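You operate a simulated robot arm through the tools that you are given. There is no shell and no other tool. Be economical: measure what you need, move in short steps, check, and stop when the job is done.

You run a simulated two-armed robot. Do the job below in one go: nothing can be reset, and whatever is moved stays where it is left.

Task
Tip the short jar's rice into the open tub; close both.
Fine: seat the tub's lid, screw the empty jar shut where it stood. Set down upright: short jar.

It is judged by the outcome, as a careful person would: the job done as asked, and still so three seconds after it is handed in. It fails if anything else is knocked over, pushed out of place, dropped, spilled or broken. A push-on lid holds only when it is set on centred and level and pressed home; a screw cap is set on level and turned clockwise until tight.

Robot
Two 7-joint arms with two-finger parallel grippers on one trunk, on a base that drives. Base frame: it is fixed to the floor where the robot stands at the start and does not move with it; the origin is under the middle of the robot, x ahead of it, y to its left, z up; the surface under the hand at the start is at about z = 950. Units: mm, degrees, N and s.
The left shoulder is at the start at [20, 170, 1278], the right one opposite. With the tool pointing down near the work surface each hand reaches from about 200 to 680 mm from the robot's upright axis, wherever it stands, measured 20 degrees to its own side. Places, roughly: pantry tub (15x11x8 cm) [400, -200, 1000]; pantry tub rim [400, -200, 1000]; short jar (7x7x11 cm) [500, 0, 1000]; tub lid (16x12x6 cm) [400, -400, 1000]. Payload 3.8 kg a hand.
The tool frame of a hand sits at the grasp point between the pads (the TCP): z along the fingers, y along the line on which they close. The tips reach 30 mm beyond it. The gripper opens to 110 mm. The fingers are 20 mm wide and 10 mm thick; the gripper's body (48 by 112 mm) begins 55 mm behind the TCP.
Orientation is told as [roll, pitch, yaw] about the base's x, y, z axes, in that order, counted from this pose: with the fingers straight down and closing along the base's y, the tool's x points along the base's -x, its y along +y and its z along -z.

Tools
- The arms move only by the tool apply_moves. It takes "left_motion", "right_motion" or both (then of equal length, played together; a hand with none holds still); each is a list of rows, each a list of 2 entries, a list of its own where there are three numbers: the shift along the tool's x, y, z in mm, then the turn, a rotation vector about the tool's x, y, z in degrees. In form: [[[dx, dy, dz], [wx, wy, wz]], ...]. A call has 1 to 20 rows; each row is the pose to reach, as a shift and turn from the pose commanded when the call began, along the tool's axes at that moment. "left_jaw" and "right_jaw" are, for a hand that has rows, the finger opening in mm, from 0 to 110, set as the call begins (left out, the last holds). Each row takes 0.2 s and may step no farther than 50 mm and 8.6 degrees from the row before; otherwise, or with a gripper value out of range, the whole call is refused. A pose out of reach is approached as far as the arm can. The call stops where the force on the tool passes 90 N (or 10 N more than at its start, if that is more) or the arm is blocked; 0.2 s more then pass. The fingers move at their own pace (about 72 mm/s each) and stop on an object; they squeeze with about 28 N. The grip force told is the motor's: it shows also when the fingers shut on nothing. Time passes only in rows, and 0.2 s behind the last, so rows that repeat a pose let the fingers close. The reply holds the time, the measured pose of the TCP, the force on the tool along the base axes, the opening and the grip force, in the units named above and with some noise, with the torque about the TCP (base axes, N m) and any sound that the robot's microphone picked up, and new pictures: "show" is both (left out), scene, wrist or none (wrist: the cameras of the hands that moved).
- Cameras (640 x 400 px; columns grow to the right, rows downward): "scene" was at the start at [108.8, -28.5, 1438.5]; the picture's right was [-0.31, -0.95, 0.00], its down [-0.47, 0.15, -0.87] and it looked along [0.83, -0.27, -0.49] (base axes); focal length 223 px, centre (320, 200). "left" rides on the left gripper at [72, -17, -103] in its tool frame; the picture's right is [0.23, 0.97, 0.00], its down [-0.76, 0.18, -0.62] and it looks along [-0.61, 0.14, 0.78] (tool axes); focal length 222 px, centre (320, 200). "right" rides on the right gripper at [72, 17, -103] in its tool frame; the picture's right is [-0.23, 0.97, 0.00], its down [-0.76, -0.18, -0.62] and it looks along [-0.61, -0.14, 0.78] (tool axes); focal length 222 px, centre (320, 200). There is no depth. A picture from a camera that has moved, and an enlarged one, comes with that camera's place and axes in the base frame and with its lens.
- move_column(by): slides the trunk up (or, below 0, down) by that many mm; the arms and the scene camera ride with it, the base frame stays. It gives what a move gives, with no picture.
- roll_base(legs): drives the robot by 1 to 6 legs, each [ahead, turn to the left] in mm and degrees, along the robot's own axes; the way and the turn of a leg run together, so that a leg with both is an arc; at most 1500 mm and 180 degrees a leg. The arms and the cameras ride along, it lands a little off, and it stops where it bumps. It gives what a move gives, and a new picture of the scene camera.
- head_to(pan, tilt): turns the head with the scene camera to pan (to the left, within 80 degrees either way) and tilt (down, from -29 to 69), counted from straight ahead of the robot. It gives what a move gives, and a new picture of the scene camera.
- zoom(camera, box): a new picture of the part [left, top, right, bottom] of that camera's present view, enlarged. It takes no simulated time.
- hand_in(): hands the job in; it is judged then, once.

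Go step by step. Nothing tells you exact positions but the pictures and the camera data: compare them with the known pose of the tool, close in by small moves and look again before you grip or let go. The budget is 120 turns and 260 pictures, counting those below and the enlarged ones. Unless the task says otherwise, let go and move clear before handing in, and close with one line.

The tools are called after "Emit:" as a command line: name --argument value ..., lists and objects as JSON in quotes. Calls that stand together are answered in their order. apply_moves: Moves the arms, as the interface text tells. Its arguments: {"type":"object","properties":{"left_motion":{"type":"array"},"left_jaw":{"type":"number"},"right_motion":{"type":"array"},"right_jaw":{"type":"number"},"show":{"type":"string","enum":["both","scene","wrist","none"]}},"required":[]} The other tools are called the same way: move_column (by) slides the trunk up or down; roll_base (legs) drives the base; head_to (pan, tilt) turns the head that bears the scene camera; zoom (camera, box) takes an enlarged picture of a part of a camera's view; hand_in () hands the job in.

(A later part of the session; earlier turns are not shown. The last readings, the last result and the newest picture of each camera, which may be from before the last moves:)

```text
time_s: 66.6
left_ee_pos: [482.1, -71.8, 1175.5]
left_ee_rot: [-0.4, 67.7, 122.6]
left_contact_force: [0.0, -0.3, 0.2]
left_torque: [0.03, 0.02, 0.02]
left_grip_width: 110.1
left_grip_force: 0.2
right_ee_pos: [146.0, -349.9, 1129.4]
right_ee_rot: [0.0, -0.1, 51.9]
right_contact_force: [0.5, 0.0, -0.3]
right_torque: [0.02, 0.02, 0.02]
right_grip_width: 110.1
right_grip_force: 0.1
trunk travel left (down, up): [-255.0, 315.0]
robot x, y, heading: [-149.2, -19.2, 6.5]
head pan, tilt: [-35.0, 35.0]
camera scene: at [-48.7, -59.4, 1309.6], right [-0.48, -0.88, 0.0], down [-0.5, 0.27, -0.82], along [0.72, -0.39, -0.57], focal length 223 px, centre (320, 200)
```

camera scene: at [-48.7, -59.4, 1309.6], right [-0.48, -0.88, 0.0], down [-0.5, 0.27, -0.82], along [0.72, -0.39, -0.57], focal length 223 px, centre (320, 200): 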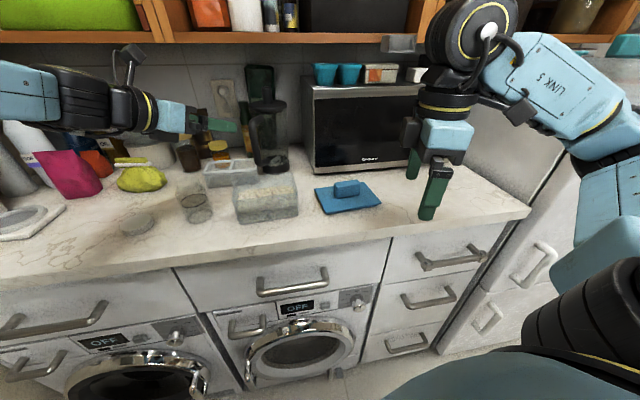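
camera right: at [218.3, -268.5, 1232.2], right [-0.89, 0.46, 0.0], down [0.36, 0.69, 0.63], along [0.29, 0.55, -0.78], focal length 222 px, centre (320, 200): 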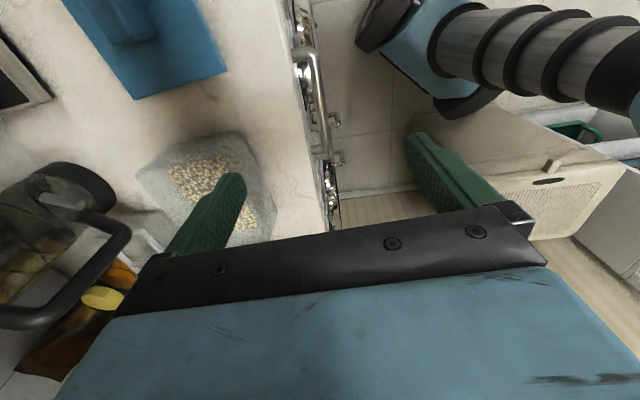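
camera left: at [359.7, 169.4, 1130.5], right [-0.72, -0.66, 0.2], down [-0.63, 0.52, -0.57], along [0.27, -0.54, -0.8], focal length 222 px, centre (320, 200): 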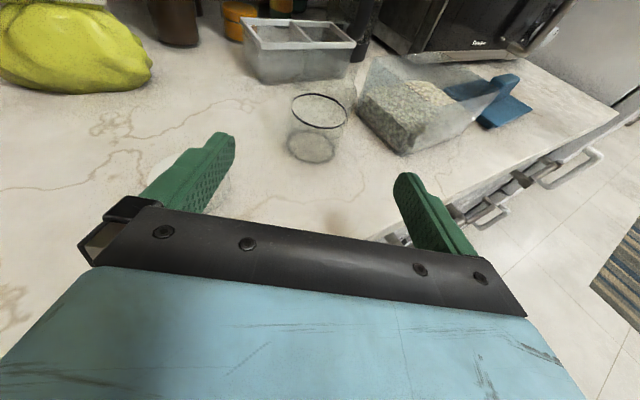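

Now the left hand goes back clear to the left while the right hand moves over the lid.

Emit:
apply_moves --left_motion '[[[-7, -9, -16], [0, 0, 0]], [[-14, -18, -31], [0, 0, 0]], [[-20, -27, -46], [0, 0, 0]], [[-26, -36, -62], [0, 0, 0]], [[-32, -45, -77], [0, 0, 0]], [[-38, -54, -93], [0, 0, 0]], [[-44, -63, -108], [0, 0, 0]]]' --right_motion '[[[-17, -28, 0], [0, 0, -3.5]], [[-34, -56, 0], [0, 0, -7]], [[-51, -84, 0], [0, 0, -10.5]], [[-69, -112, 0], [0, 0, -14]], [[-86, -140, 0], [0, 0, -17.5]], [[-103, -168, 0], [0, 0, -21]], [[-120, -195, 0], [0, 0, -24.6]]]'

Emit:
zoom --camera "right" --box '[160, 0, 480, 200]'

```text
time_s: 68.2
left_ee_pos: [472.0, 60.9, 1172.7]
left_ee_rot: [-0.4, 67.7, 122.5]
left_contact_force: [0.7, -0.4, 0.5]
left_torque: [0.01, -0.01, 0.01]
left_grip_width: 109.5
left_grip_force: 0.1
right_ee_pos: [201.3, -208.3, 1109.7]
right_ee_rot: [0.0, 0.1, 75.5]
right_contact_force: [-0.9, 0.8, -0.2]
right_torque: [-0.01, 0.0, -0.02]
right_grip_width: 109.9
right_grip_force: 0.2
right hand out of reach, approached as far as the arm can: row 1, 2, 3, 4, 5, 6, 7
trunk travel left (down, up): [-255.0, 315.0]
robot x, y, heading: [-147.5, -21.0, 6.4]
head pan, tilt: [-35.0, 35.0]
camera scene: at [-48.4, -58.3, 1309.6], right [-0.48, -0.88, 0.0], down [-0.5, 0.27, -0.82], along [0.72, -0.39, -0.57], focal length 223 px, centre (320, 200)
camera right: at [164.8, -273.0, 1213.6], right [-0.89, 0.46, 0.0], down [0.36, 0.69, 0.62], along [0.29, 0.55, -0.78], focal length 222 px, centre (320, 200)
camera left: at [447.2, 127.7, 1279.9], right [-0.77, -0.6, 0.21], down [-0.62, 0.63, -0.47], along [0.15, -0.49, -0.86], focal length 222 px, centre (320, 200)
```

scene: 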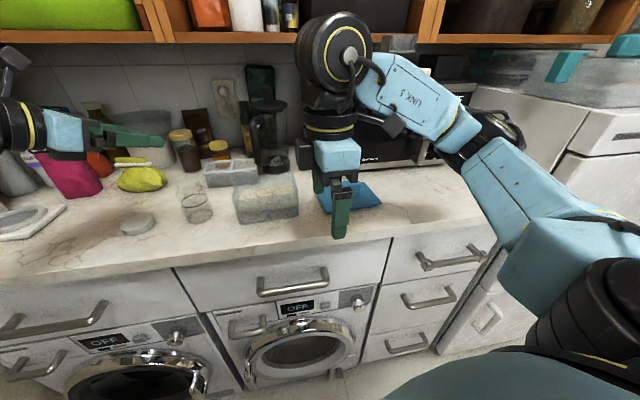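
right: 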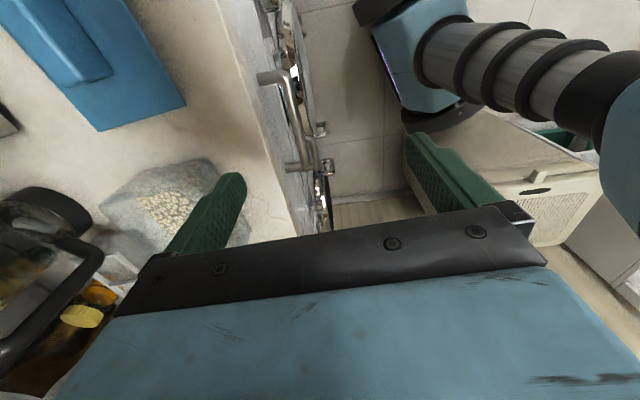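
left: 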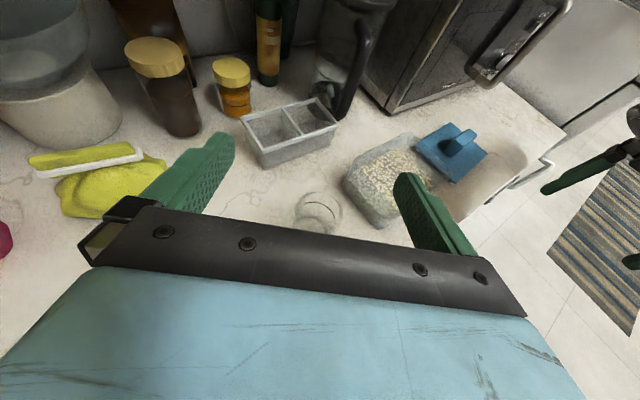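

```text
2.00 times, centred on (320, 100) of right
camera zoom: at [164.8, -273.0, 1213.6], right [-0.89, 0.46, 0.0], down [0.36, 0.69, 0.62], along [0.29, 0.55, -0.78], focal length 444 px, centre (320, 400)
```

zoom: 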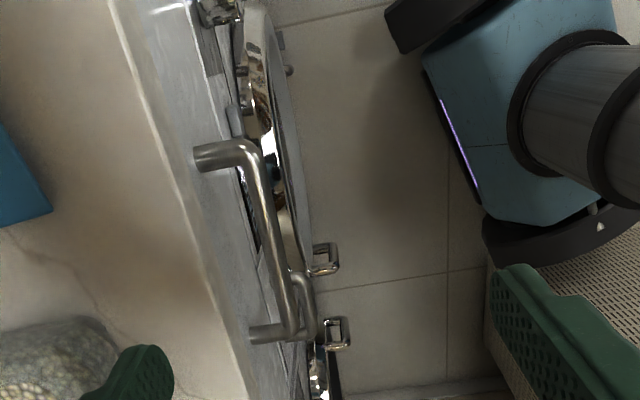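

Large positive yaw is the limiting side for this arm, so I use the opposite grip yaw of about -104°, which is the same jaw line.

Emit:
apply_moves --right_motion '[[[0, 0, 0], [0, 0, 8.5]], [[0, 0, 0], [0, 0, 17]], [[0, 0, 0], [0, 0, 25.5]], [[0, 0, 0], [0, 0, 34]], [[0, 0, 0], [0, 0, 42.5]], [[0, 0, 0], [0, 0, 51]], [[0, 0, 0], [0, 0, 59.5]], [[0, 0, 0], [0, 0, 68]], [[7, -13, -2], [0, 0, 76.5]], [[14, -26, -3], [0, 0, 85]], [[21, -39, -5], [0, 0, 93.5]], [[29, -52, -7], [0, 0, 102]], [[36, -65, -8], [0, 0, 110.5]], [[43, -78, -10], [0, 0, 119]], [[50, -91, -12], [0, 0, 127.5]], [[57, -103, -13], [0, 0, 136]], [[64, -116, -15], [0, 0, 144.5]], [[72, -129, -17], [0, 0, 153]], [[79, -142, -18], [0, 0, 161.5]], [[86, -155, -20], [0, 0, 170]]]'

```text
time_s: 72.4
left_ee_pos: [471.3, 62.0, 1172.8]
left_ee_rot: [-0.4, 67.7, 122.7]
left_contact_force: [-0.6, 0.6, -0.4]
left_torque: [0.03, 0.0, 0.0]
left_grip_width: 110.1
left_grip_force: 0.1
right_ee_pos: [338.9, -324.6, 1138.0]
right_ee_rot: [0.1, 0.0, -93.6]
right_contact_force: [-0.1, 0.7, 0.4]
right_torque: [0.01, 0.0, -0.04]
right_grip_width: 109.9
right_grip_force: 0.2
trunk travel left (down, up): [-255.0, 315.0]
robot x, y, heading: [-149.5, -15.1, 6.4]
head pan, tilt: [-35.0, 35.0]
camera scene: at [-48.4, -58.9, 1309.6], right [-0.48, -0.88, 0.0], down [-0.5, 0.27, -0.82], along [0.72, -0.39, -0.57], focal length 223 px, centre (320, 200)
camera right: at [357.5, -252.1, 1242.4], right [0.96, -0.29, 0.0], down [-0.23, -0.75, 0.62], along [-0.18, -0.6, -0.78], focal length 222 px, centre (320, 200)
```

scene: 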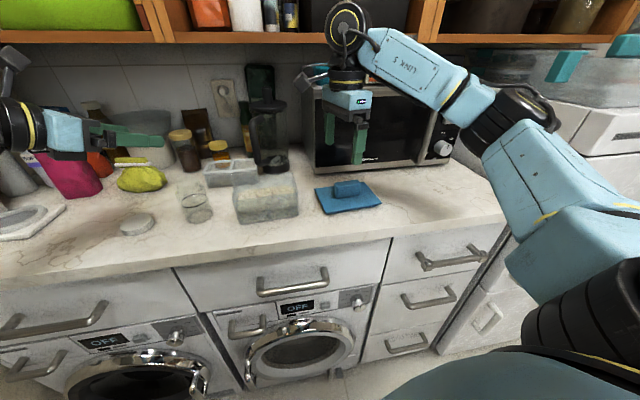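
right: 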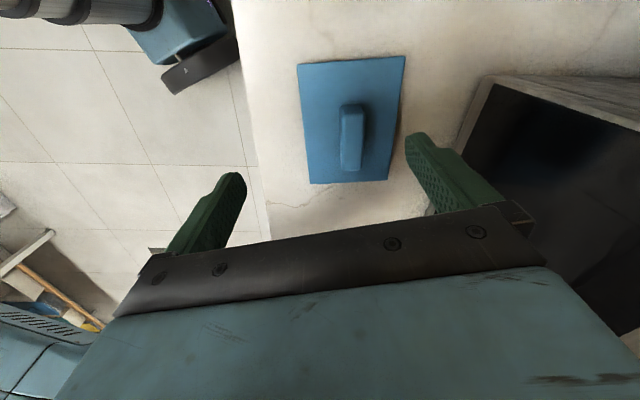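

That works, and the lid and its handle are clear in view: centre near [363, -370], long axis 13° off the y axis. I align and come lower.

Emit:
apply_moves --right_motion '[[[-14, 8, 15], [0, 0, 3]], [[-28, 17, 35], [0, 0, 6]], [[-41.5, 25.7, 58], [0, 0, 9.7]]]' --show "wrist"

Emit:
zoom --camera "right" --box '[200, 40, 440, 190]'

```text
time_s: 73.2
left_ee_pos: [472.6, 60.7, 1173.1]
left_ee_rot: [-0.3, 67.8, 122.6]
left_contact_force: [-0.3, 0.2, -0.6]
left_torque: [0.0, 0.03, -0.02]
left_grip_width: 110.1
left_grip_force: 0.0
right_ee_pos: [358.3, -365.7, 1079.4]
right_ee_rot: [0.2, 0.1, -103.2]
right_contact_force: [0.8, -0.7, 0.8]
right_torque: [0.02, 0.02, 0.01]
right_grip_width: 110.1
right_grip_force: 0.1
trunk travel left (down, up): [-255.0, 315.0]
robot x, y, heading: [-148.1, -19.8, 6.5]
head pan, tilt: [-35.0, 35.0]
camera right: at [389.6, -298.8, 1184.4], right [0.9, -0.44, 0.0], down [-0.35, -0.7, 0.62], along [-0.28, -0.56, -0.78], focal length 222 px, centre (320, 200)
```

right: 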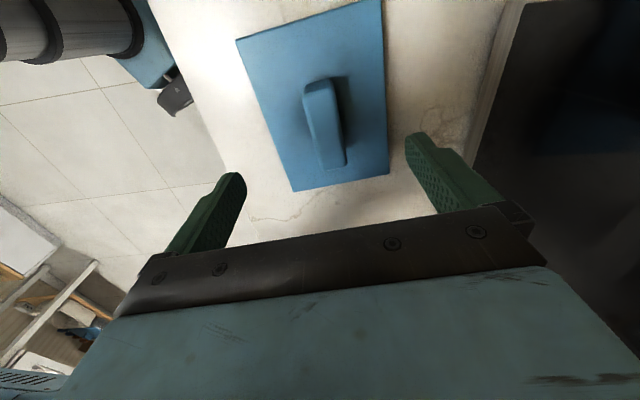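

```text
2.67 times, centred on (320, 115) of right
camera zoom: at [389.6, -298.8, 1184.4], right [0.9, -0.44, 0.0], down [-0.35, -0.7, 0.62], along [-0.28, -0.56, -0.78], focal length 592 px, centre (320, 427)
```

zoom: 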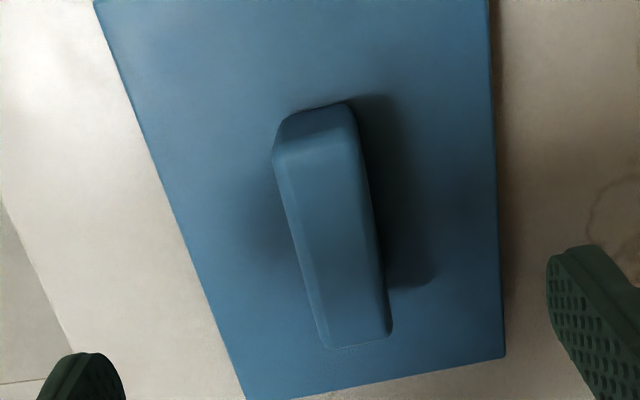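

The handle is centred on the lid at [362, -370], with its top at about z 1000. Descending around it.

Emit:
apply_moves --right_motion '[[[-3.4, 4.3, 20], [0, 0, 0]], [[-3.4, 4.3, 45], [0, 0, 0]], [[-3.4, 4.3, 65], [0, 0, 0]], [[-3.4, 4.3, 79], [0, 0, 0]]]' --right_jaw 70

Emit:
zoom --camera "scene" --box '[280, 130, 440, 230]'

```text
time_s: 74.2
left_ee_pos: [471.1, 61.1, 1172.4]
left_ee_rot: [-0.4, 67.6, 122.7]
left_contact_force: [-0.2, -1.1, 0.2]
left_torque: [0.01, 0.01, -0.02]
left_grip_width: 110.0
left_grip_force: 0.0
right_ee_pos: [361.7, -371.0, 1000.7]
right_ee_rot: [0.1, 0.1, -103.2]
right_contact_force: [0.5, -0.1, 0.1]
right_torque: [0.04, 0.01, 0.03]
right_grip_width: 69.7
right_grip_force: 0.1
trunk travel left (down, up): [-255.0, 315.0]
robot x, y, heading: [-147.8, -19.2, 6.3]
head pan, tilt: [-35.0, 35.0]
camera scene: at [-48.4, -58.9, 1309.6], right [-0.48, -0.88, 0.0], down [-0.5, 0.27, -0.82], along [0.72, -0.39, -0.57], focal length 223 px, centre (320, 200)
camera right: at [393.7, -303.5, 1104.6], right [0.9, -0.44, 0.0], down [-0.35, -0.7, 0.62], along [-0.28, -0.56, -0.78], focal length 222 px, centre (320, 200)
```

scene: 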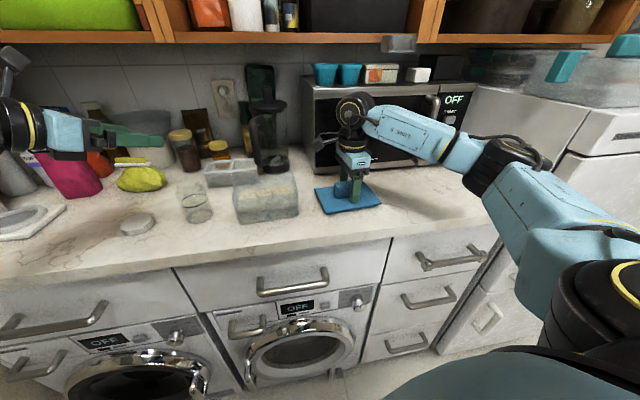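
right: 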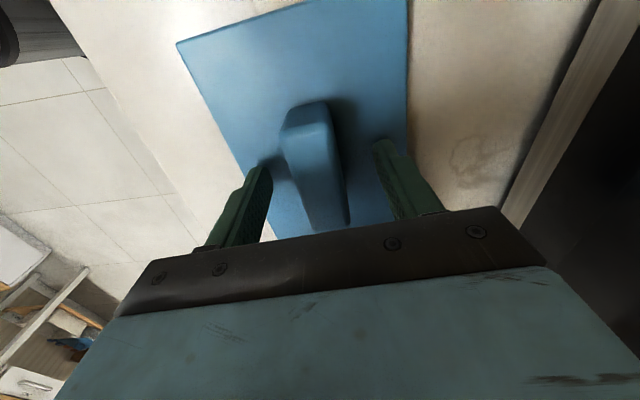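

```text
4.00 times, centred on (360, 180) of scene
camera zoom: at [-48.4, -58.9, 1309.6], right [-0.48, -0.88, 0.0], down [-0.5, 0.27, -0.82], along [0.72, -0.39, -0.57], focal length 892 px, centre (160, 280)
```

zoom: 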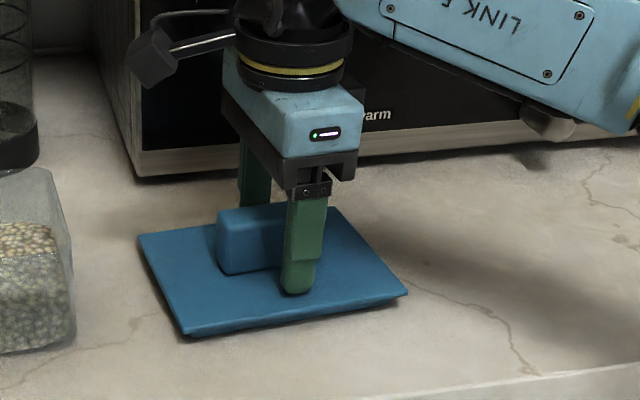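

Comparing views, the handle centre is about 6 mm further along, near [363.5, -364.5]. I shift along the handle, lift 2 mm and close on it.

Emit:
apply_moves --right_motion '[[[0, 0, -3], [0, 0, 0]], [[6.5, 0.3, -3], [0, 0, 0]], [[6.5, 0.3, -3], [0, 0, 0]]]' --show "none"

Emit:
apply_moves --right_motion '[[[0, 0, 0], [0, 0, 0]], [[0, 0, 0], [0, 0, 0]], [[0, 0, 0], [0, 0, 0]], [[0, 0, 0], [0, 0, 0]]]' --right_jaw 5 --show "wrist"

Emit:
zoom --camera "scene" --box '[280, 130, 440, 230]'

```text
time_s: 75.0
left_ee_pos: [472.6, 60.6, 1172.9]
left_ee_rot: [-0.4, 67.8, 122.7]
left_contact_force: [0.0, -0.3, 0.0]
left_torque: [0.01, 0.03, 0.01]
left_grip_width: 110.0
left_grip_force: 0.1
right_ee_pos: [363.7, -365.0, 1002.7]
right_ee_rot: [0.1, 0.0, -103.2]
right_contact_force: [-0.1, -0.3, 0.1]
right_torque: [0.0, 0.02, -0.01]
right_grip_width: 70.2
right_grip_force: 0.0
trunk travel left (down, up): [-255.0, 315.0]
robot x, y, heading: [-150.0, -16.4, 6.4]
head pan, tilt: [-35.0, 35.0]
```

```text
time_s: 76.0
left_ee_pos: [470.4, 60.9, 1172.1]
left_ee_rot: [-0.3, 67.7, 122.7]
left_contact_force: [-0.3, -0.3, 0.3]
left_torque: [0.02, 0.06, 0.02]
left_grip_width: 109.8
left_grip_force: 0.1
right_ee_pos: [362.8, -364.1, 1002.7]
right_ee_rot: [0.1, 0.1, -103.2]
right_contact_force: [-0.5, -0.1, -1.1]
right_torque: [0.05, 0.01, -0.02]
right_grip_width: 25.4
right_grip_force: 28.0
trunk travel left (down, up): [-255.0, 315.0]
robot x, y, heading: [-149.4, -18.9, 6.5]
head pan, tilt: [-35.0, 35.0]
camera right: at [395.5, -296.9, 1107.2], right [0.9, -0.44, 0.0], down [-0.35, -0.7, 0.62], along [-0.28, -0.56, -0.78], focal length 222 px, centre (320, 200)
```

right: 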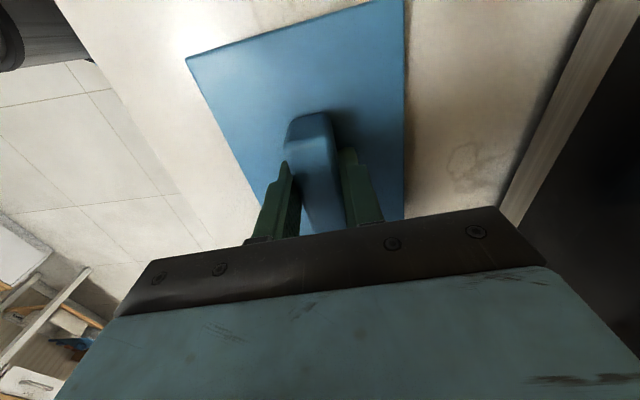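

```text
4.00 times, centred on (360, 180) of scene
camera zoom: at [-48.4, -58.8, 1309.6], right [-0.48, -0.88, 0.0], down [-0.5, 0.27, -0.82], along [0.72, -0.39, -0.57], focal length 892 px, centre (160, 280)
```

zoom: 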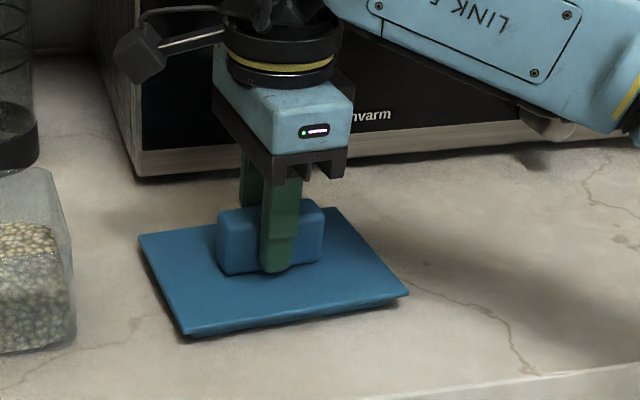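

The handle is gripped at 25 mm, centred. I lift the lid and measure the tub rim precisely from the scene and left cameras.

Emit:
apply_moves --right_motion '[[[0, 0, -10], [0, 0, 0]], [[0, 0, -40], [0, 0, 0]], [[0, 0, -80], [0, 0, 0]], [[0, 0, -110], [0, 0, 0]]]' --show "none"

Emit:
zoom --camera "scene" --box '[220, 160, 316, 230]'

Emit:
zoom --camera "left" --box '[320, 110, 480, 240]'

Emit:
zoom --camera "scene" --box '[280, 90, 440, 190]'

```text
time_s: 77.0
left_ee_pos: [470.7, 60.1, 1172.7]
left_ee_rot: [-0.4, 67.7, 122.7]
left_contact_force: [-0.1, 0.1, 0.6]
left_torque: [0.0, -0.01, -0.03]
left_grip_width: 110.1
left_grip_force: 0.1
right_ee_pos: [366.6, -361.3, 1115.5]
right_ee_rot: [-0.1, 0.0, -103.1]
right_contact_force: [0.2, 0.8, -0.4]
right_torque: [-0.01, -0.01, 0.0]
right_grip_width: 25.2
right_grip_force: 28.1
trunk travel left (down, up): [-255.0, 315.0]
robot x, y, heading: [-149.8, -16.3, 6.4]
head pan, tilt: [-35.0, 35.0]
```

```text
5.71 times, centred on (268, 195) of scene
camera zoom: at [-48.7, -58.6, 1309.6], right [-0.48, -0.88, 0.0], down [-0.5, 0.27, -0.82], along [0.72, -0.39, -0.57], focal length 1274 px, centre (617, 229)
```

zoom: 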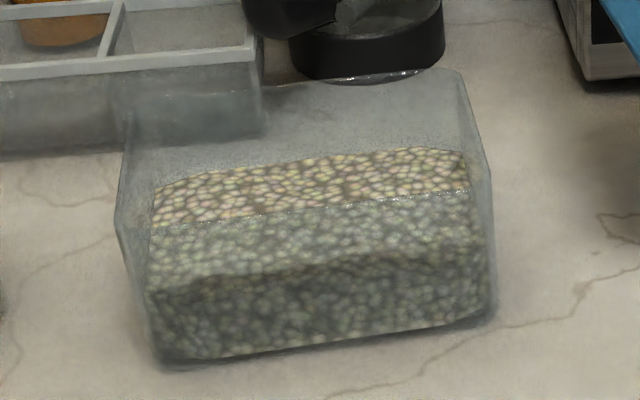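

```text
3.08 times, centred on (400, 175) of left
camera zoom: at [447.0, 127.5, 1280.4], right [-0.77, -0.6, 0.21], down [-0.62, 0.63, -0.47], along [0.15, -0.49, -0.86], focal length 684 px, centre (74, 277)
```

zoom: 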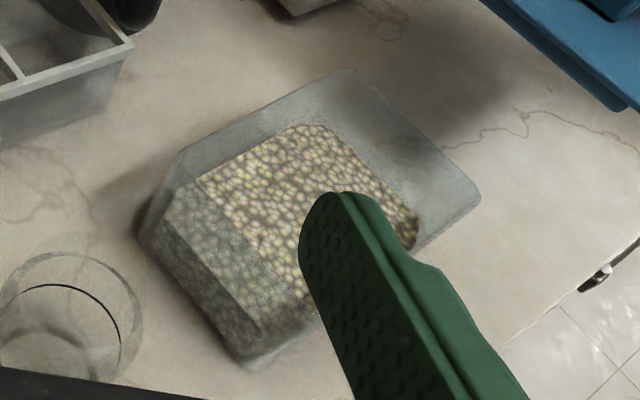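

```text
4.00 times, centred on (360, 140) of scene
camera zoom: at [-48.7, -58.6, 1309.6], right [-0.48, -0.88, 0.0], down [-0.5, 0.27, -0.82], along [0.72, -0.39, -0.57], focal length 892 px, centre (160, 440)
```

zoom: 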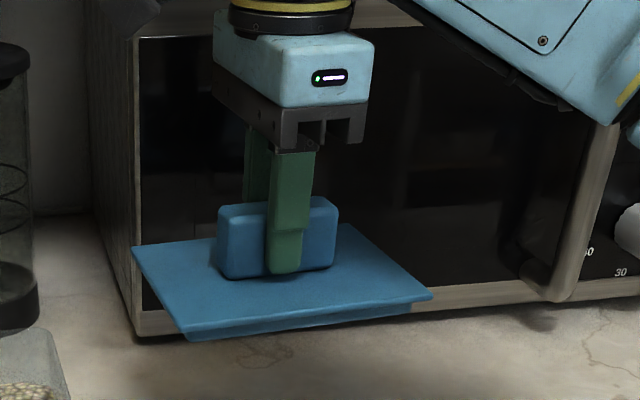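

Combining the views, the tub rim centre is about [432, -164], turned about -15°. I carry the lid high over it and compare.

Emit:
apply_moves --right_motion '[[[34, 3, 0], [0, 0, 0.3]], [[69, 6, 0], [0, 0, 0.6]], [[104, 9.5, 0], [0, 0, 0.9]], [[138, 12.6, 0], [0, 0, 1.2]], [[172, 15.7, 0], [0, 0, 1.6]], [[207, 19, 0], [0, 0, 1.9]]]' --show "none"

Emit:
zoom --camera "scene" --box '[200, 100, 360, 230]'

Emit:
zoom --camera "left" --box '[280, 90, 480, 240]'

```text
time_s: 78.4
left_ee_pos: [471.8, 62.7, 1172.1]
left_ee_rot: [-0.3, 67.7, 122.8]
left_contact_force: [-0.2, 0.2, -0.6]
left_torque: [-0.01, -0.02, -0.01]
left_grip_width: 110.3
left_grip_force: 0.1
right_ee_pos: [429.8, -164.2, 1116.2]
right_ee_rot: [0.1, 0.1, -105.1]
right_contact_force: [-0.6, 0.6, 0.7]
right_torque: [-0.03, -0.01, 0.0]
right_grip_width: 25.4
right_grip_force: 27.8
trunk travel left (down, up): [-255.0, 315.0]
robot x, y, heading: [-151.3, -17.9, 6.5]
head pan, tilt: [-35.0, 35.0]
```

```text
3.08 times, centred on (280, 165) of scene
camera zoom: at [-48.2, -57.7, 1309.6], right [-0.48, -0.88, 0.0], down [-0.5, 0.27, -0.82], along [0.72, -0.39, -0.57], focal length 686 px, centre (443, 308)
```

zoom: 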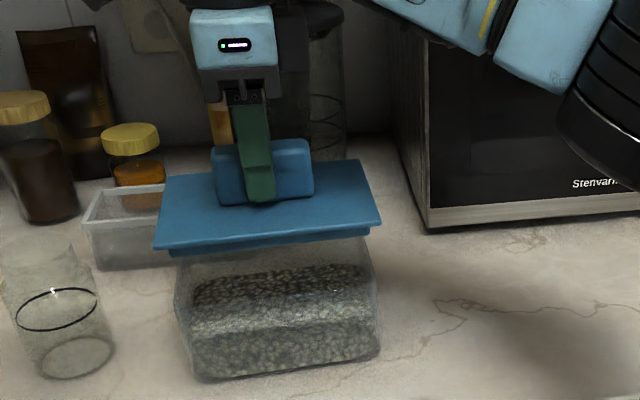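

```text
2.67 times, centred on (380, 165) of left
camera zoom: at [447.5, 128.4, 1279.9], right [-0.77, -0.6, 0.21], down [-0.62, 0.63, -0.47], along [0.15, -0.49, -0.86], focal length 592 px, centre (160, 293)
```

zoom: 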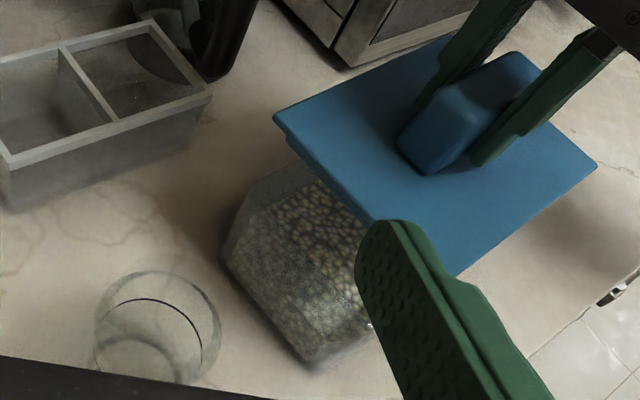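

Lowering to hover just above the rim for alignment.

Emit:
apply_moves --right_motion '[[[0, 0, 12], [0, 0, 0]], [[0, 0, 23], [0, 0, 0]]]' --show "none"

Emit:
zoom --camera "scene" --box '[220, 140, 316, 210]'

Emit:
zoom --camera "left" --box '[320, 90, 480, 220]'

```text
time_s: 79.0
left_ee_pos: [471.7, 60.7, 1173.3]
left_ee_rot: [-0.3, 67.7, 122.8]
left_contact_force: [0.2, 0.2, -0.2]
left_torque: [-0.01, 0.01, 0.01]
left_grip_width: 110.0
left_grip_force: 0.1
right_ee_pos: [428.9, -166.2, 1090.5]
right_ee_rot: [0.0, 0.1, -105.1]
right_contact_force: [0.1, 0.2, 0.5]
right_torque: [0.02, 0.04, -0.01]
right_grip_width: 25.0
right_grip_force: 28.1
trunk travel left (down, up): [-255.0, 315.0]
robot x, y, heading: [-148.9, -18.7, 6.5]
head pan, tilt: [-35.0, 35.0]
```

```text
5.71 times, centred on (268, 175) of scene
camera zoom: at [-48.4, -59.1, 1309.5], right [-0.48, -0.88, 0.0], down [-0.5, 0.27, -0.82], along [0.72, -0.39, -0.57], focal length 1274 px, centre (617, 343)
```

zoom: 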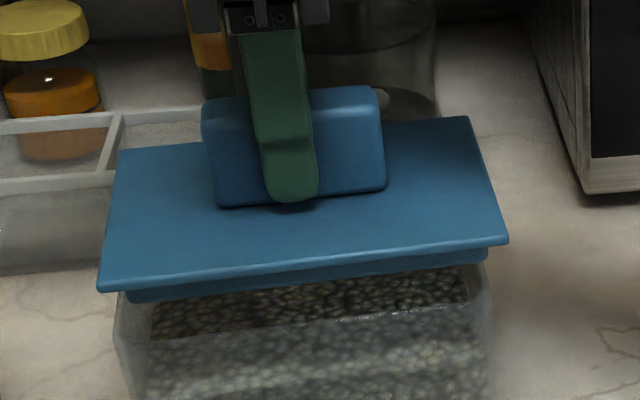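

```text
3.08 times, centred on (400, 155) of left
camera zoom: at [447.3, 126.9, 1280.2], right [-0.77, -0.6, 0.21], down [-0.62, 0.63, -0.47], along [0.15, -0.49, -0.86], focal length 684 px, centre (74, 338)
```

zoom: 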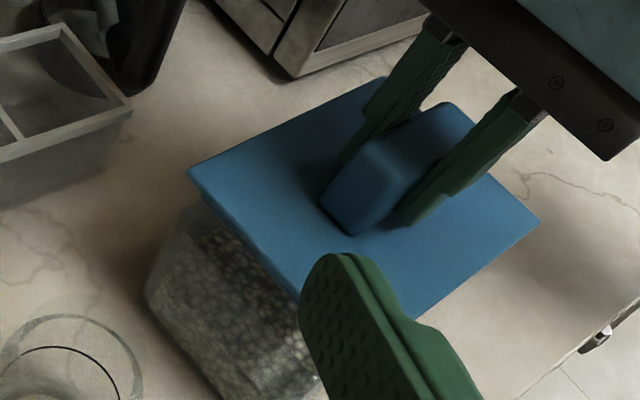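

The lid sits about 3–4 mm short along the tub's long axis. I correct that and lower until the plug meets the rim.

Emit:
apply_moves --right_motion '[[[3.5, -0.5, 2], [0, 0, 0]], [[3.5, -0.5, 6], [0, 0, 0]], [[3.5, -0.5, 6], [0, 0, 0]]]' --show "none"

Emit:
zoom --camera "scene" --box '[220, 150, 316, 220]'

Emit:
zoom --camera "left" --box '[320, 90, 480, 220]'

```text
time_s: 79.8
left_ee_pos: [471.1, 60.5, 1173.7]
left_ee_rot: [-0.4, 67.6, 122.7]
left_contact_force: [-0.3, -0.2, 0.5]
left_torque: [0.01, 0.0, 0.0]
left_grip_width: 110.0
left_grip_force: 0.0
right_ee_pos: [430.7, -162.0, 1086.3]
right_ee_rot: [-0.1, 0.1, -105.1]
right_contact_force: [0.8, 0.4, -0.5]
right_torque: [0.01, 0.01, 0.02]
right_grip_width: 25.5
right_grip_force: 27.4
trunk travel left (down, up): [-255.0, 315.0]
robot x, y, heading: [-152.5, -17.6, 6.5]
head pan, tilt: [-35.0, 35.0]
```

```text
5.71 times, centred on (268, 185) of scene
camera zoom: at [-48.4, -58.8, 1309.6], right [-0.48, -0.88, 0.0], down [-0.5, 0.27, -0.82], along [0.72, -0.39, -0.57], focal length 1274 px, centre (617, 286)
```

zoom: 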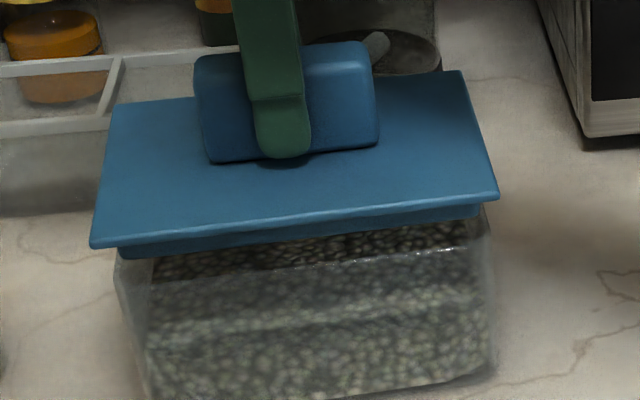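

```text
3.08 times, centred on (400, 155) of left
camera zoom: at [447.3, 127.3, 1280.2], right [-0.77, -0.6, 0.21], down [-0.62, 0.63, -0.47], along [0.15, -0.49, -0.86], focal length 684 px, centre (74, 338)
```

zoom: 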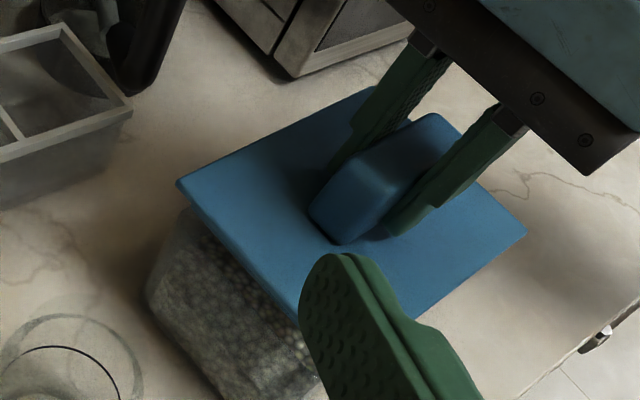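

Lengthwise it's aligned now, but depthwise it looks about 2 mm too far back. I nudge it and lower gently, watching the force.

Emit:
apply_moves --right_motion '[[[0, -2, 2], [0, 0, 0]], [[0, -2, 5], [0, 0, 0]], [[0, -2, 8], [0, 0, 0]], [[0, -2, 8], [0, 0, 0]]]' --show "none"

Emit:
zoom --camera "scene" --box '[220, 150, 316, 220]'

Emit:
zoom --camera "left" --box '[320, 90, 480, 220]'

```text
time_s: 80.8
left_ee_pos: [470.4, 61.1, 1172.3]
left_ee_rot: [-0.4, 67.7, 122.7]
left_contact_force: [-0.1, 0.1, -0.3]
left_torque: [0.02, -0.03, -0.02]
left_grip_width: 110.0
left_grip_force: 0.0
right_ee_pos: [429.0, -162.1, 1077.6]
right_ee_rot: [0.1, 0.1, -105.1]
right_contact_force: [-0.2, 0.5, 0.2]
right_torque: [-0.01, -0.02, 0.0]
right_grip_width: 25.8
right_grip_force: 28.4
trunk travel left (down, up): [-255.0, 315.0]
robot x, y, heading: [-147.7, -20.0, 6.7]
head pan, tilt: [-35.0, 35.0]
```

```text
5.71 times, centred on (268, 185) of scene
camera zoom: at [-48.4, -58.8, 1309.6], right [-0.48, -0.88, 0.0], down [-0.5, 0.27, -0.82], along [0.72, -0.39, -0.57], focal length 1274 px, centre (617, 286)
```

zoom: 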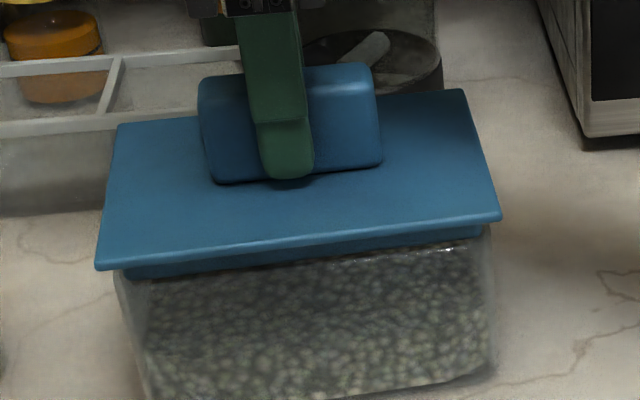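

```text
3.08 times, centred on (400, 155) of left
camera zoom: at [447.3, 127.2, 1280.1], right [-0.77, -0.6, 0.21], down [-0.62, 0.63, -0.47], along [0.15, -0.49, -0.86], focal length 684 px, centre (74, 338)
```

zoom: 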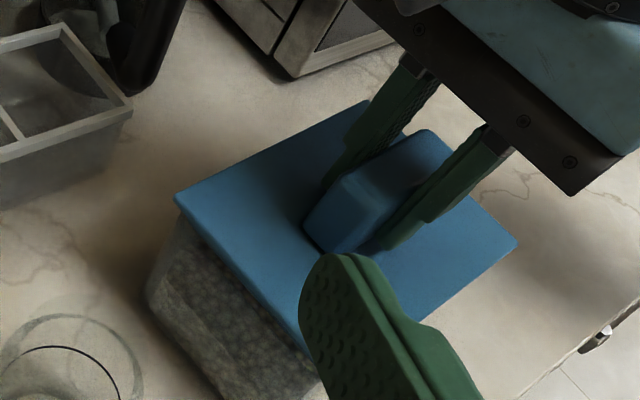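

No contact yet; continuing down in small steps.

Emit:
apply_moves --right_motion '[[[0, 0, 2], [0, 0, 0]], [[0, 0, 4], [0, 0, 0]], [[0, 0, 5], [0, 0, 0]], [[0, 0, 5], [0, 0, 0]]]' --show "none"

Emit:
zoom --camera "scene" --box '[220, 150, 316, 220]'

Emit:
zoom --camera "left" --box '[320, 90, 480, 220]'

```text
time_s: 81.8
left_ee_pos: [470.2, 62.2, 1172.0]
left_ee_rot: [-0.4, 67.7, 122.6]
left_contact_force: [0.5, -0.3, -0.7]
left_torque: [0.02, -0.02, 0.0]
left_grip_width: 110.1
left_grip_force: 0.0
right_ee_pos: [429.0, -161.7, 1072.1]
right_ee_rot: [0.0, 0.1, -105.1]
right_contact_force: [-0.7, 0.6, 0.2]
right_torque: [0.01, 0.01, 0.02]
right_grip_width: 25.2
right_grip_force: 27.8
trunk travel left (down, up): [-255.0, 315.0]
robot x, y, heading: [-149.8, -20.5, 6.5]
head pan, tilt: [-35.0, 35.0]
```

```text
5.71 times, centred on (268, 185) of scene
camera zoom: at [-48.4, -58.8, 1309.6], right [-0.48, -0.88, 0.0], down [-0.5, 0.27, -0.82], along [0.72, -0.39, -0.57], focal length 1274 px, centre (617, 286)
```

zoom: 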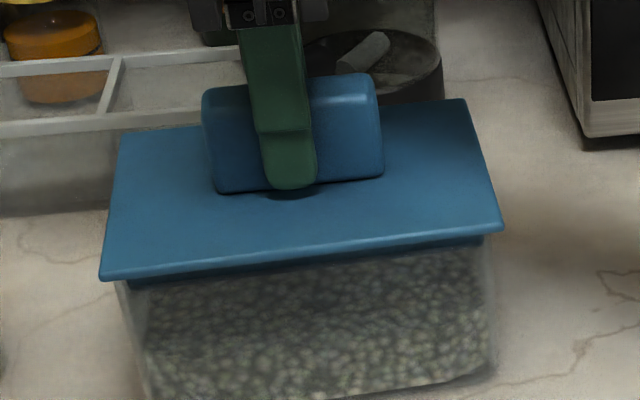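

```text
3.08 times, centred on (400, 155) of left
camera zoom: at [447.3, 127.2, 1280.2], right [-0.77, -0.6, 0.21], down [-0.62, 0.63, -0.47], along [0.15, -0.49, -0.86], focal length 684 px, centre (74, 338)
```

zoom: 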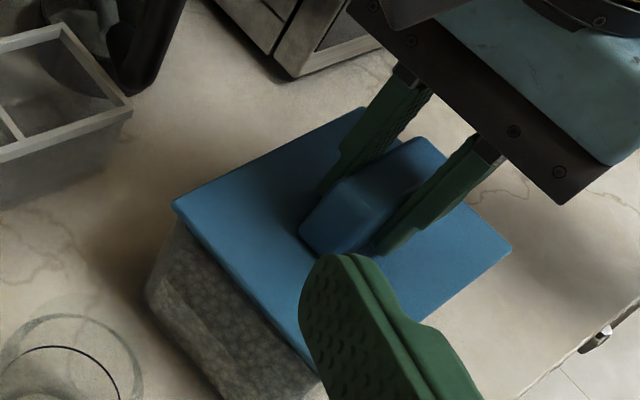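

Emit:
apply_moves --right_motion '[[[0, 0, 2], [0, 0, 0]], [[0, 0, 4], [0, 0, 0]], [[0, 0, 5], [0, 0, 0]], [[0, 0, 5], [0, 0, 0]]]' --show "none"

Emit:
zoom --camera "scene" --box '[220, 150, 316, 220]'

```text
time_s: 82.8
left_ee_pos: [471.1, 60.8, 1173.4]
left_ee_rot: [-0.3, 67.7, 122.8]
left_contact_force: [-0.2, 0.1, -0.5]
left_torque: [0.0, -0.01, 0.01]
left_grip_width: 109.9
left_grip_force: 0.0
right_ee_pos: [429.4, -161.4, 1067.3]
right_ee_rot: [0.0, 0.2, -105.0]
right_contact_force: [0.7, -0.1, -0.5]
right_torque: [-0.01, 0.01, -0.01]
right_grip_width: 25.0
right_grip_force: 27.8
trunk travel left (down, up): [-255.0, 315.0]
robot x, y, heading: [-152.6, -14.5, 6.7]
head pan, tilt: [-35.0, 35.0]
```

```text
5.71 times, centred on (268, 185) of scene
camera zoom: at [-48.4, -58.8, 1309.6], right [-0.48, -0.88, 0.0], down [-0.5, 0.27, -0.82], along [0.72, -0.39, -0.57], focal length 1274 px, centre (617, 286)
```

zoom: 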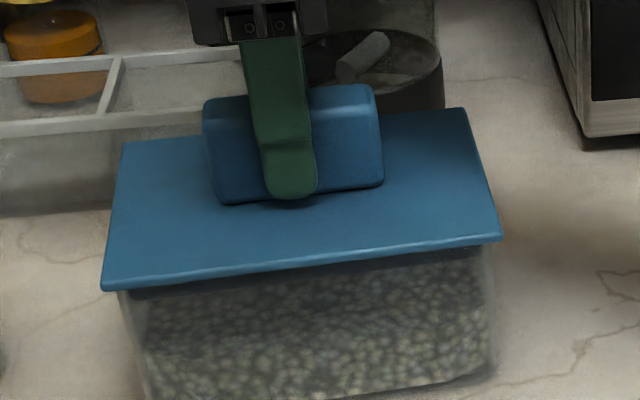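

Entering freely and level. I go on down until it makes contact.

Emit:
apply_moves --right_motion '[[[0, 0, 1.5], [0, 0, 0]], [[0, 0, 3], [0, 0, 0]], [[0, 0, 4], [0, 0, 0]], [[0, 0, 4], [0, 0, 0]]]' --show "none"

Emit:
zoom --camera "scene" --box '[220, 150, 316, 220]'

```text
time_s: 83.8
left_ee_pos: [470.7, 61.3, 1173.7]
left_ee_rot: [-0.4, 67.7, 122.6]
left_contact_force: [-0.1, -0.6, 0.3]
left_torque: [0.05, 0.01, 0.03]
left_grip_width: 110.3
left_grip_force: 0.2
right_ee_pos: [428.3, -162.4, 1065.1]
right_ee_rot: [0.1, 0.2, -105.1]
right_contact_force: [2.0, -0.2, 8.1]
right_torque: [-0.04, 0.24, 0.01]
right_grip_width: 25.4
right_grip_force: 27.9
trunk travel left (down, up): [-255.0, 315.0]
robot x, y, heading: [-148.5, -20.2, 6.4]
head pan, tilt: [-35.0, 35.0]
```

```text
5.71 times, centred on (268, 185) of scene
camera zoom: at [-48.8, -58.7, 1309.7], right [-0.48, -0.88, 0.0], down [-0.5, 0.27, -0.82], along [0.72, -0.39, -0.57], focal length 1274 px, centre (617, 286)
```

zoom: 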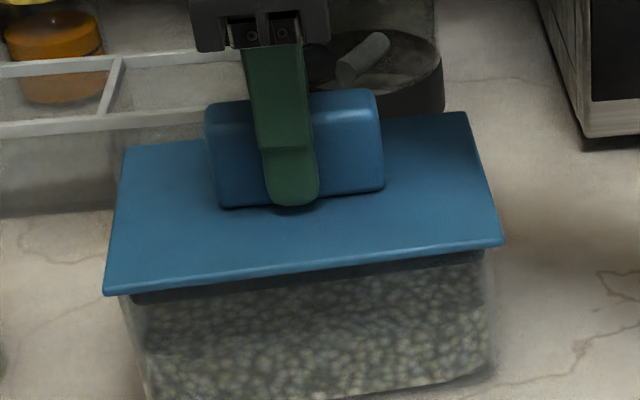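

First contact, with the reaction at the front edge pushing backward, so I shift 1.5 mm back and press a little further.

Emit:
apply_moves --right_motion '[[[0, 0.8, -1], [0, 0, 0]], [[0, 1.5, -1], [0, 0, 0]], [[0, 1.5, 1], [0, 0, 0]], [[0, 1.5, 2], [0, 0, 0]], [[0, 1.5, 2], [0, 0, 0]]]' --show "none"

```text
time_s: 85.0
left_ee_pos: [470.0, 61.7, 1174.8]
left_ee_rot: [-0.6, 67.7, 122.5]
left_contact_force: [-0.8, 0.3, -0.8]
left_torque: [-0.03, 0.0, 0.03]
left_grip_width: 110.4
left_grip_force: 0.1
right_ee_pos: [428.1, -162.3, 1065.1]
right_ee_rot: [0.3, 0.2, -105.3]
right_contact_force: [5.3, -4.8, 24.2]
right_torque: [-0.37, 0.24, 0.11]
right_grip_width: 25.6
right_grip_force: 27.9
trunk travel left (down, up): [-255.0, 315.0]
robot x, y, heading: [-147.1, -18.1, 6.5]
head pan, tilt: [-35.0, 35.0]
```

Emit:
zoom --camera "scene" --box '[230, 165, 310, 215]'

Emit:
zoom --camera "left" --box '[330, 120, 430, 220]'

```text
8.00 times, centred on (270, 190) of scene
camera zoom: at [-49.7, -58.9, 1309.9], right [-0.48, -0.88, 0.0], down [-0.5, 0.27, -0.82], along [0.72, -0.39, -0.57], focal length 1784 px, centre (720, 280)
```

zoom: 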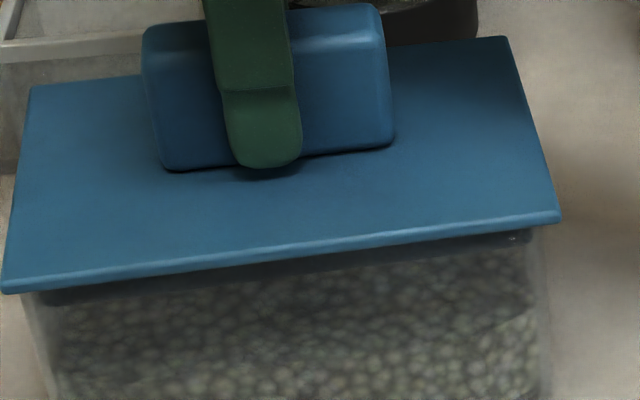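

```text
4.00 times, centred on (380, 170) of left
camera zoom: at [446.1, 127.1, 1281.0], right [-0.77, -0.6, 0.21], down [-0.62, 0.63, -0.47], along [0.15, -0.49, -0.86], focal length 888 px, centre (80, 320)
```

zoom: 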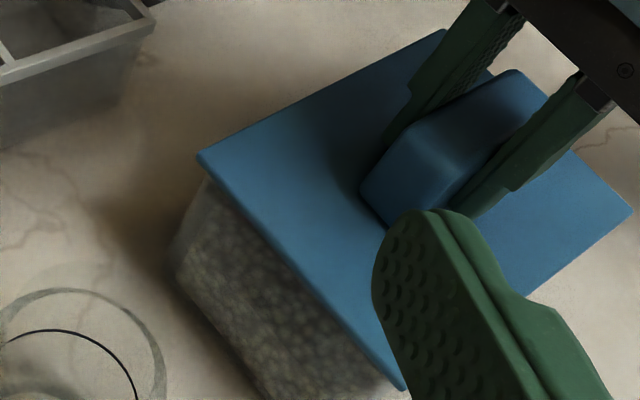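

The plug is inside the tub all round. I press harder to drive it home and watch whether it gives.

Emit:
apply_moves --right_motion '[[[0, 0, 2], [0, 0, 0]], [[0, 0, 4], [0, 0, 0]], [[0, 0, 6], [0, 0, 0]], [[0, 0, 6], [0, 0, 0]]]' --show "none"

Emit:
zoom --camera "scene" --box '[230, 165, 310, 215]'

```text
time_s: 86.0
left_ee_pos: [469.7, 62.2, 1175.1]
left_ee_rot: [-0.6, 67.9, 122.5]
left_contact_force: [-0.3, 0.3, 0.1]
left_torque: [0.02, 0.02, -0.02]
left_grip_width: 109.7
left_grip_force: 0.1
right_ee_pos: [428.7, -161.9, 1060.1]
right_ee_rot: [0.5, 0.3, -105.1]
right_contact_force: [3.6, -3.7, 33.8]
right_torque: [-0.12, 0.54, 0.01]
right_grip_width: 25.5
right_grip_force: 28.3
trunk travel left (down, up): [-255.0, 315.0]
robot x, y, heading: [-151.6, -19.7, 6.6]
head pan, tilt: [-35.0, 35.0]
```

```text
8.00 times, centred on (270, 190) of scene
camera zoom: at [-50.7, -58.6, 1309.9], right [-0.48, -0.88, 0.0], down [-0.5, 0.27, -0.82], along [0.72, -0.39, -0.57], focal length 1784 px, centre (720, 280)
```

zoom: 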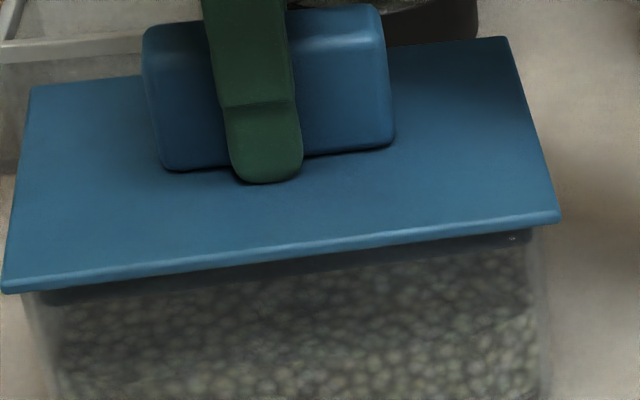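

The fingers slid on the handle and their tips are about to rest on the plate, which makes a good pressing surface. Pressing on.

Emit:
apply_moves --right_motion '[[[0, 0, 2], [0, 0, 0]], [[0, 0, 4], [0, 0, 0]], [[0, 0, 6], [0, 0, 0]], [[0, 0, 8], [0, 0, 0]], [[0, 0, 10], [0, 0, 0]], [[0, 0, 10], [0, 0, 0]]]' --show "none"

Emit:
zoom --camera "scene" --box '[230, 165, 310, 215]'

```text
time_s: 87.4
left_ee_pos: [467.1, 61.0, 1174.1]
left_ee_rot: [-0.8, 67.7, 122.3]
left_contact_force: [0.9, 0.1, -0.4]
left_torque: [-0.02, 0.0, -0.04]
left_grip_width: 110.2
left_grip_force: 0.1
right_ee_pos: [428.5, -162.1, 1061.3]
right_ee_rot: [1.2, 1.1, -105.1]
right_contact_force: [13.4, -9.5, 71.2]
right_torque: [-0.86, 2.15, 0.28]
right_grip_width: 25.7
right_grip_force: 28.2
trunk travel left (down, up): [-255.0, 315.0]
robot x, y, heading: [-146.1, -20.6, 6.6]
head pan, tilt: [-35.0, 35.0]
```

```text
8.00 times, centred on (270, 190) of scene
camera zoom: at [-52.2, -58.6, 1310.1], right [-0.48, -0.88, 0.0], down [-0.5, 0.27, -0.82], along [0.72, -0.39, -0.57], focal length 1784 px, centre (720, 280)
```

zoom: 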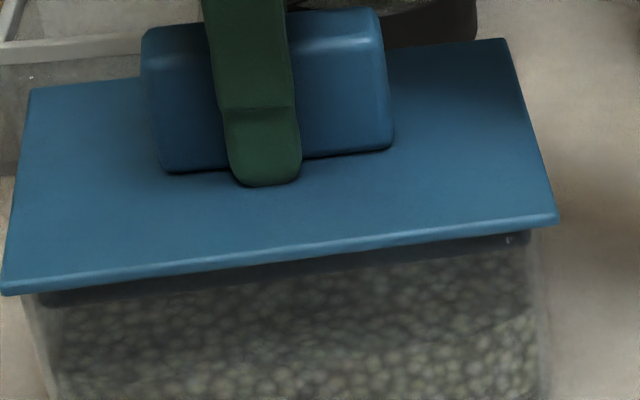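

At 71 N the lid doesn't move any further: its plate is down at rim height and level, so it is seated. I unload, open the fingers and rise clear.

Emit:
apply_moves --right_motion '[[[0, 0, -5], [0, 0, 0]], [[0, 0, -10], [0, 0, 0]], [[0, 0, -12], [0, 0, 0]]]' --show "none"

Emit:
apply_moves --right_motion '[[[0, 0, 0], [0, 0, 0]], [[0, 0, 0], [0, 0, 0]], [[0, 0, -20], [0, 0, 0]], [[0, 0, -60], [0, 0, 0]], [[0, 0, -100], [0, 0, 0]]]' --right_jaw 70 --show "wrist"

Emit:
zoom --camera "scene" --box '[210, 140, 322, 220]'

Emit:
zoom --camera "left" --box '[310, 100, 470, 230]'

```text
time_s: 88.2
left_ee_pos: [470.8, 60.9, 1172.7]
left_ee_rot: [-0.5, 67.7, 122.5]
left_contact_force: [0.2, 1.0, 0.5]
left_torque: [-0.01, 0.0, 0.02]
left_grip_width: 109.8
left_grip_force: 0.0
right_ee_pos: [427.7, -160.4, 1059.8]
right_ee_rot: [0.2, 0.1, -104.9]
right_contact_force: [6.9, -2.6, 22.7]
right_torque: [0.81, -0.27, -0.23]
right_grip_width: 25.3
right_grip_force: 28.3
trunk travel left (down, up): [-255.0, 315.0]
robot x, y, heading: [-147.1, -20.0, 6.5]
head pan, tilt: [-35.0, 35.0]
```

```text
time_s: 89.4
left_ee_pos: [471.5, 62.4, 1173.9]
left_ee_rot: [-0.4, 67.6, 122.7]
left_contact_force: [-0.3, 0.6, -0.2]
left_torque: [0.01, 0.01, 0.02]
left_grip_width: 110.1
left_grip_force: 0.2
right_ee_pos: [427.8, -161.0, 1155.5]
right_ee_rot: [0.0, 0.1, -105.0]
right_contact_force: [-0.7, 0.0, -0.1]
right_torque: [0.02, 0.01, 0.0]
right_grip_width: 70.2
right_grip_force: 0.0
trunk travel left (down, up): [-255.0, 315.0]
robot x, y, heading: [-146.3, -17.4, 6.6]
head pan, tilt: [-35.0, 35.0]
camera right: at [462.3, -94.2, 1260.7], right [0.88, -0.47, 0.0], down [-0.37, -0.69, 0.62], along [-0.29, -0.55, -0.78], focal length 222 px, centre (320, 200)
```

right: 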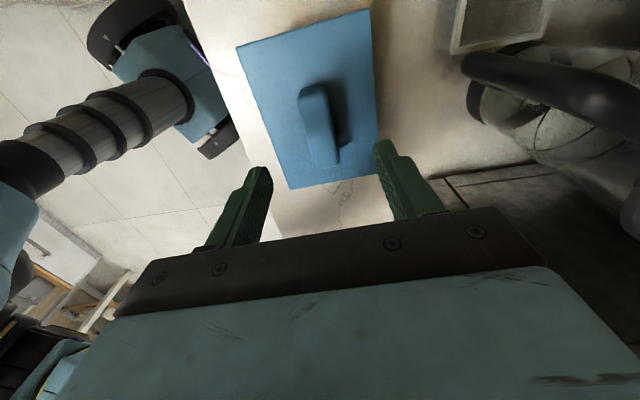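

```text
5.00 times, centred on (266, 180) of scene
camera zoom: at [-48.9, -58.5, 1309.6], right [-0.48, -0.88, 0.0], down [-0.5, 0.27, -0.82], along [0.72, -0.39, -0.57], focal length 1115 px, centre (590, 300)
```

zoom: 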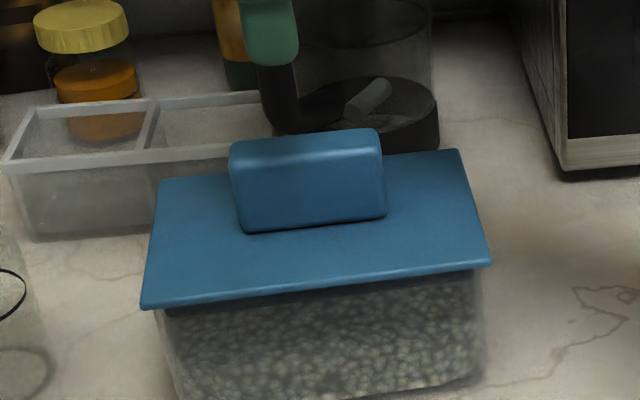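

```text
3.08 times, centred on (390, 165) of left
camera zoom: at [446.8, 127.7, 1280.4], right [-0.77, -0.6, 0.21], down [-0.62, 0.63, -0.47], along [0.15, -0.49, -0.86], focal length 684 px, centre (105, 308)
```

zoom: 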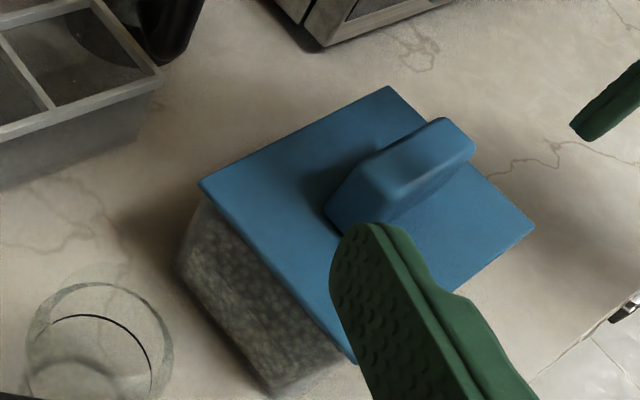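

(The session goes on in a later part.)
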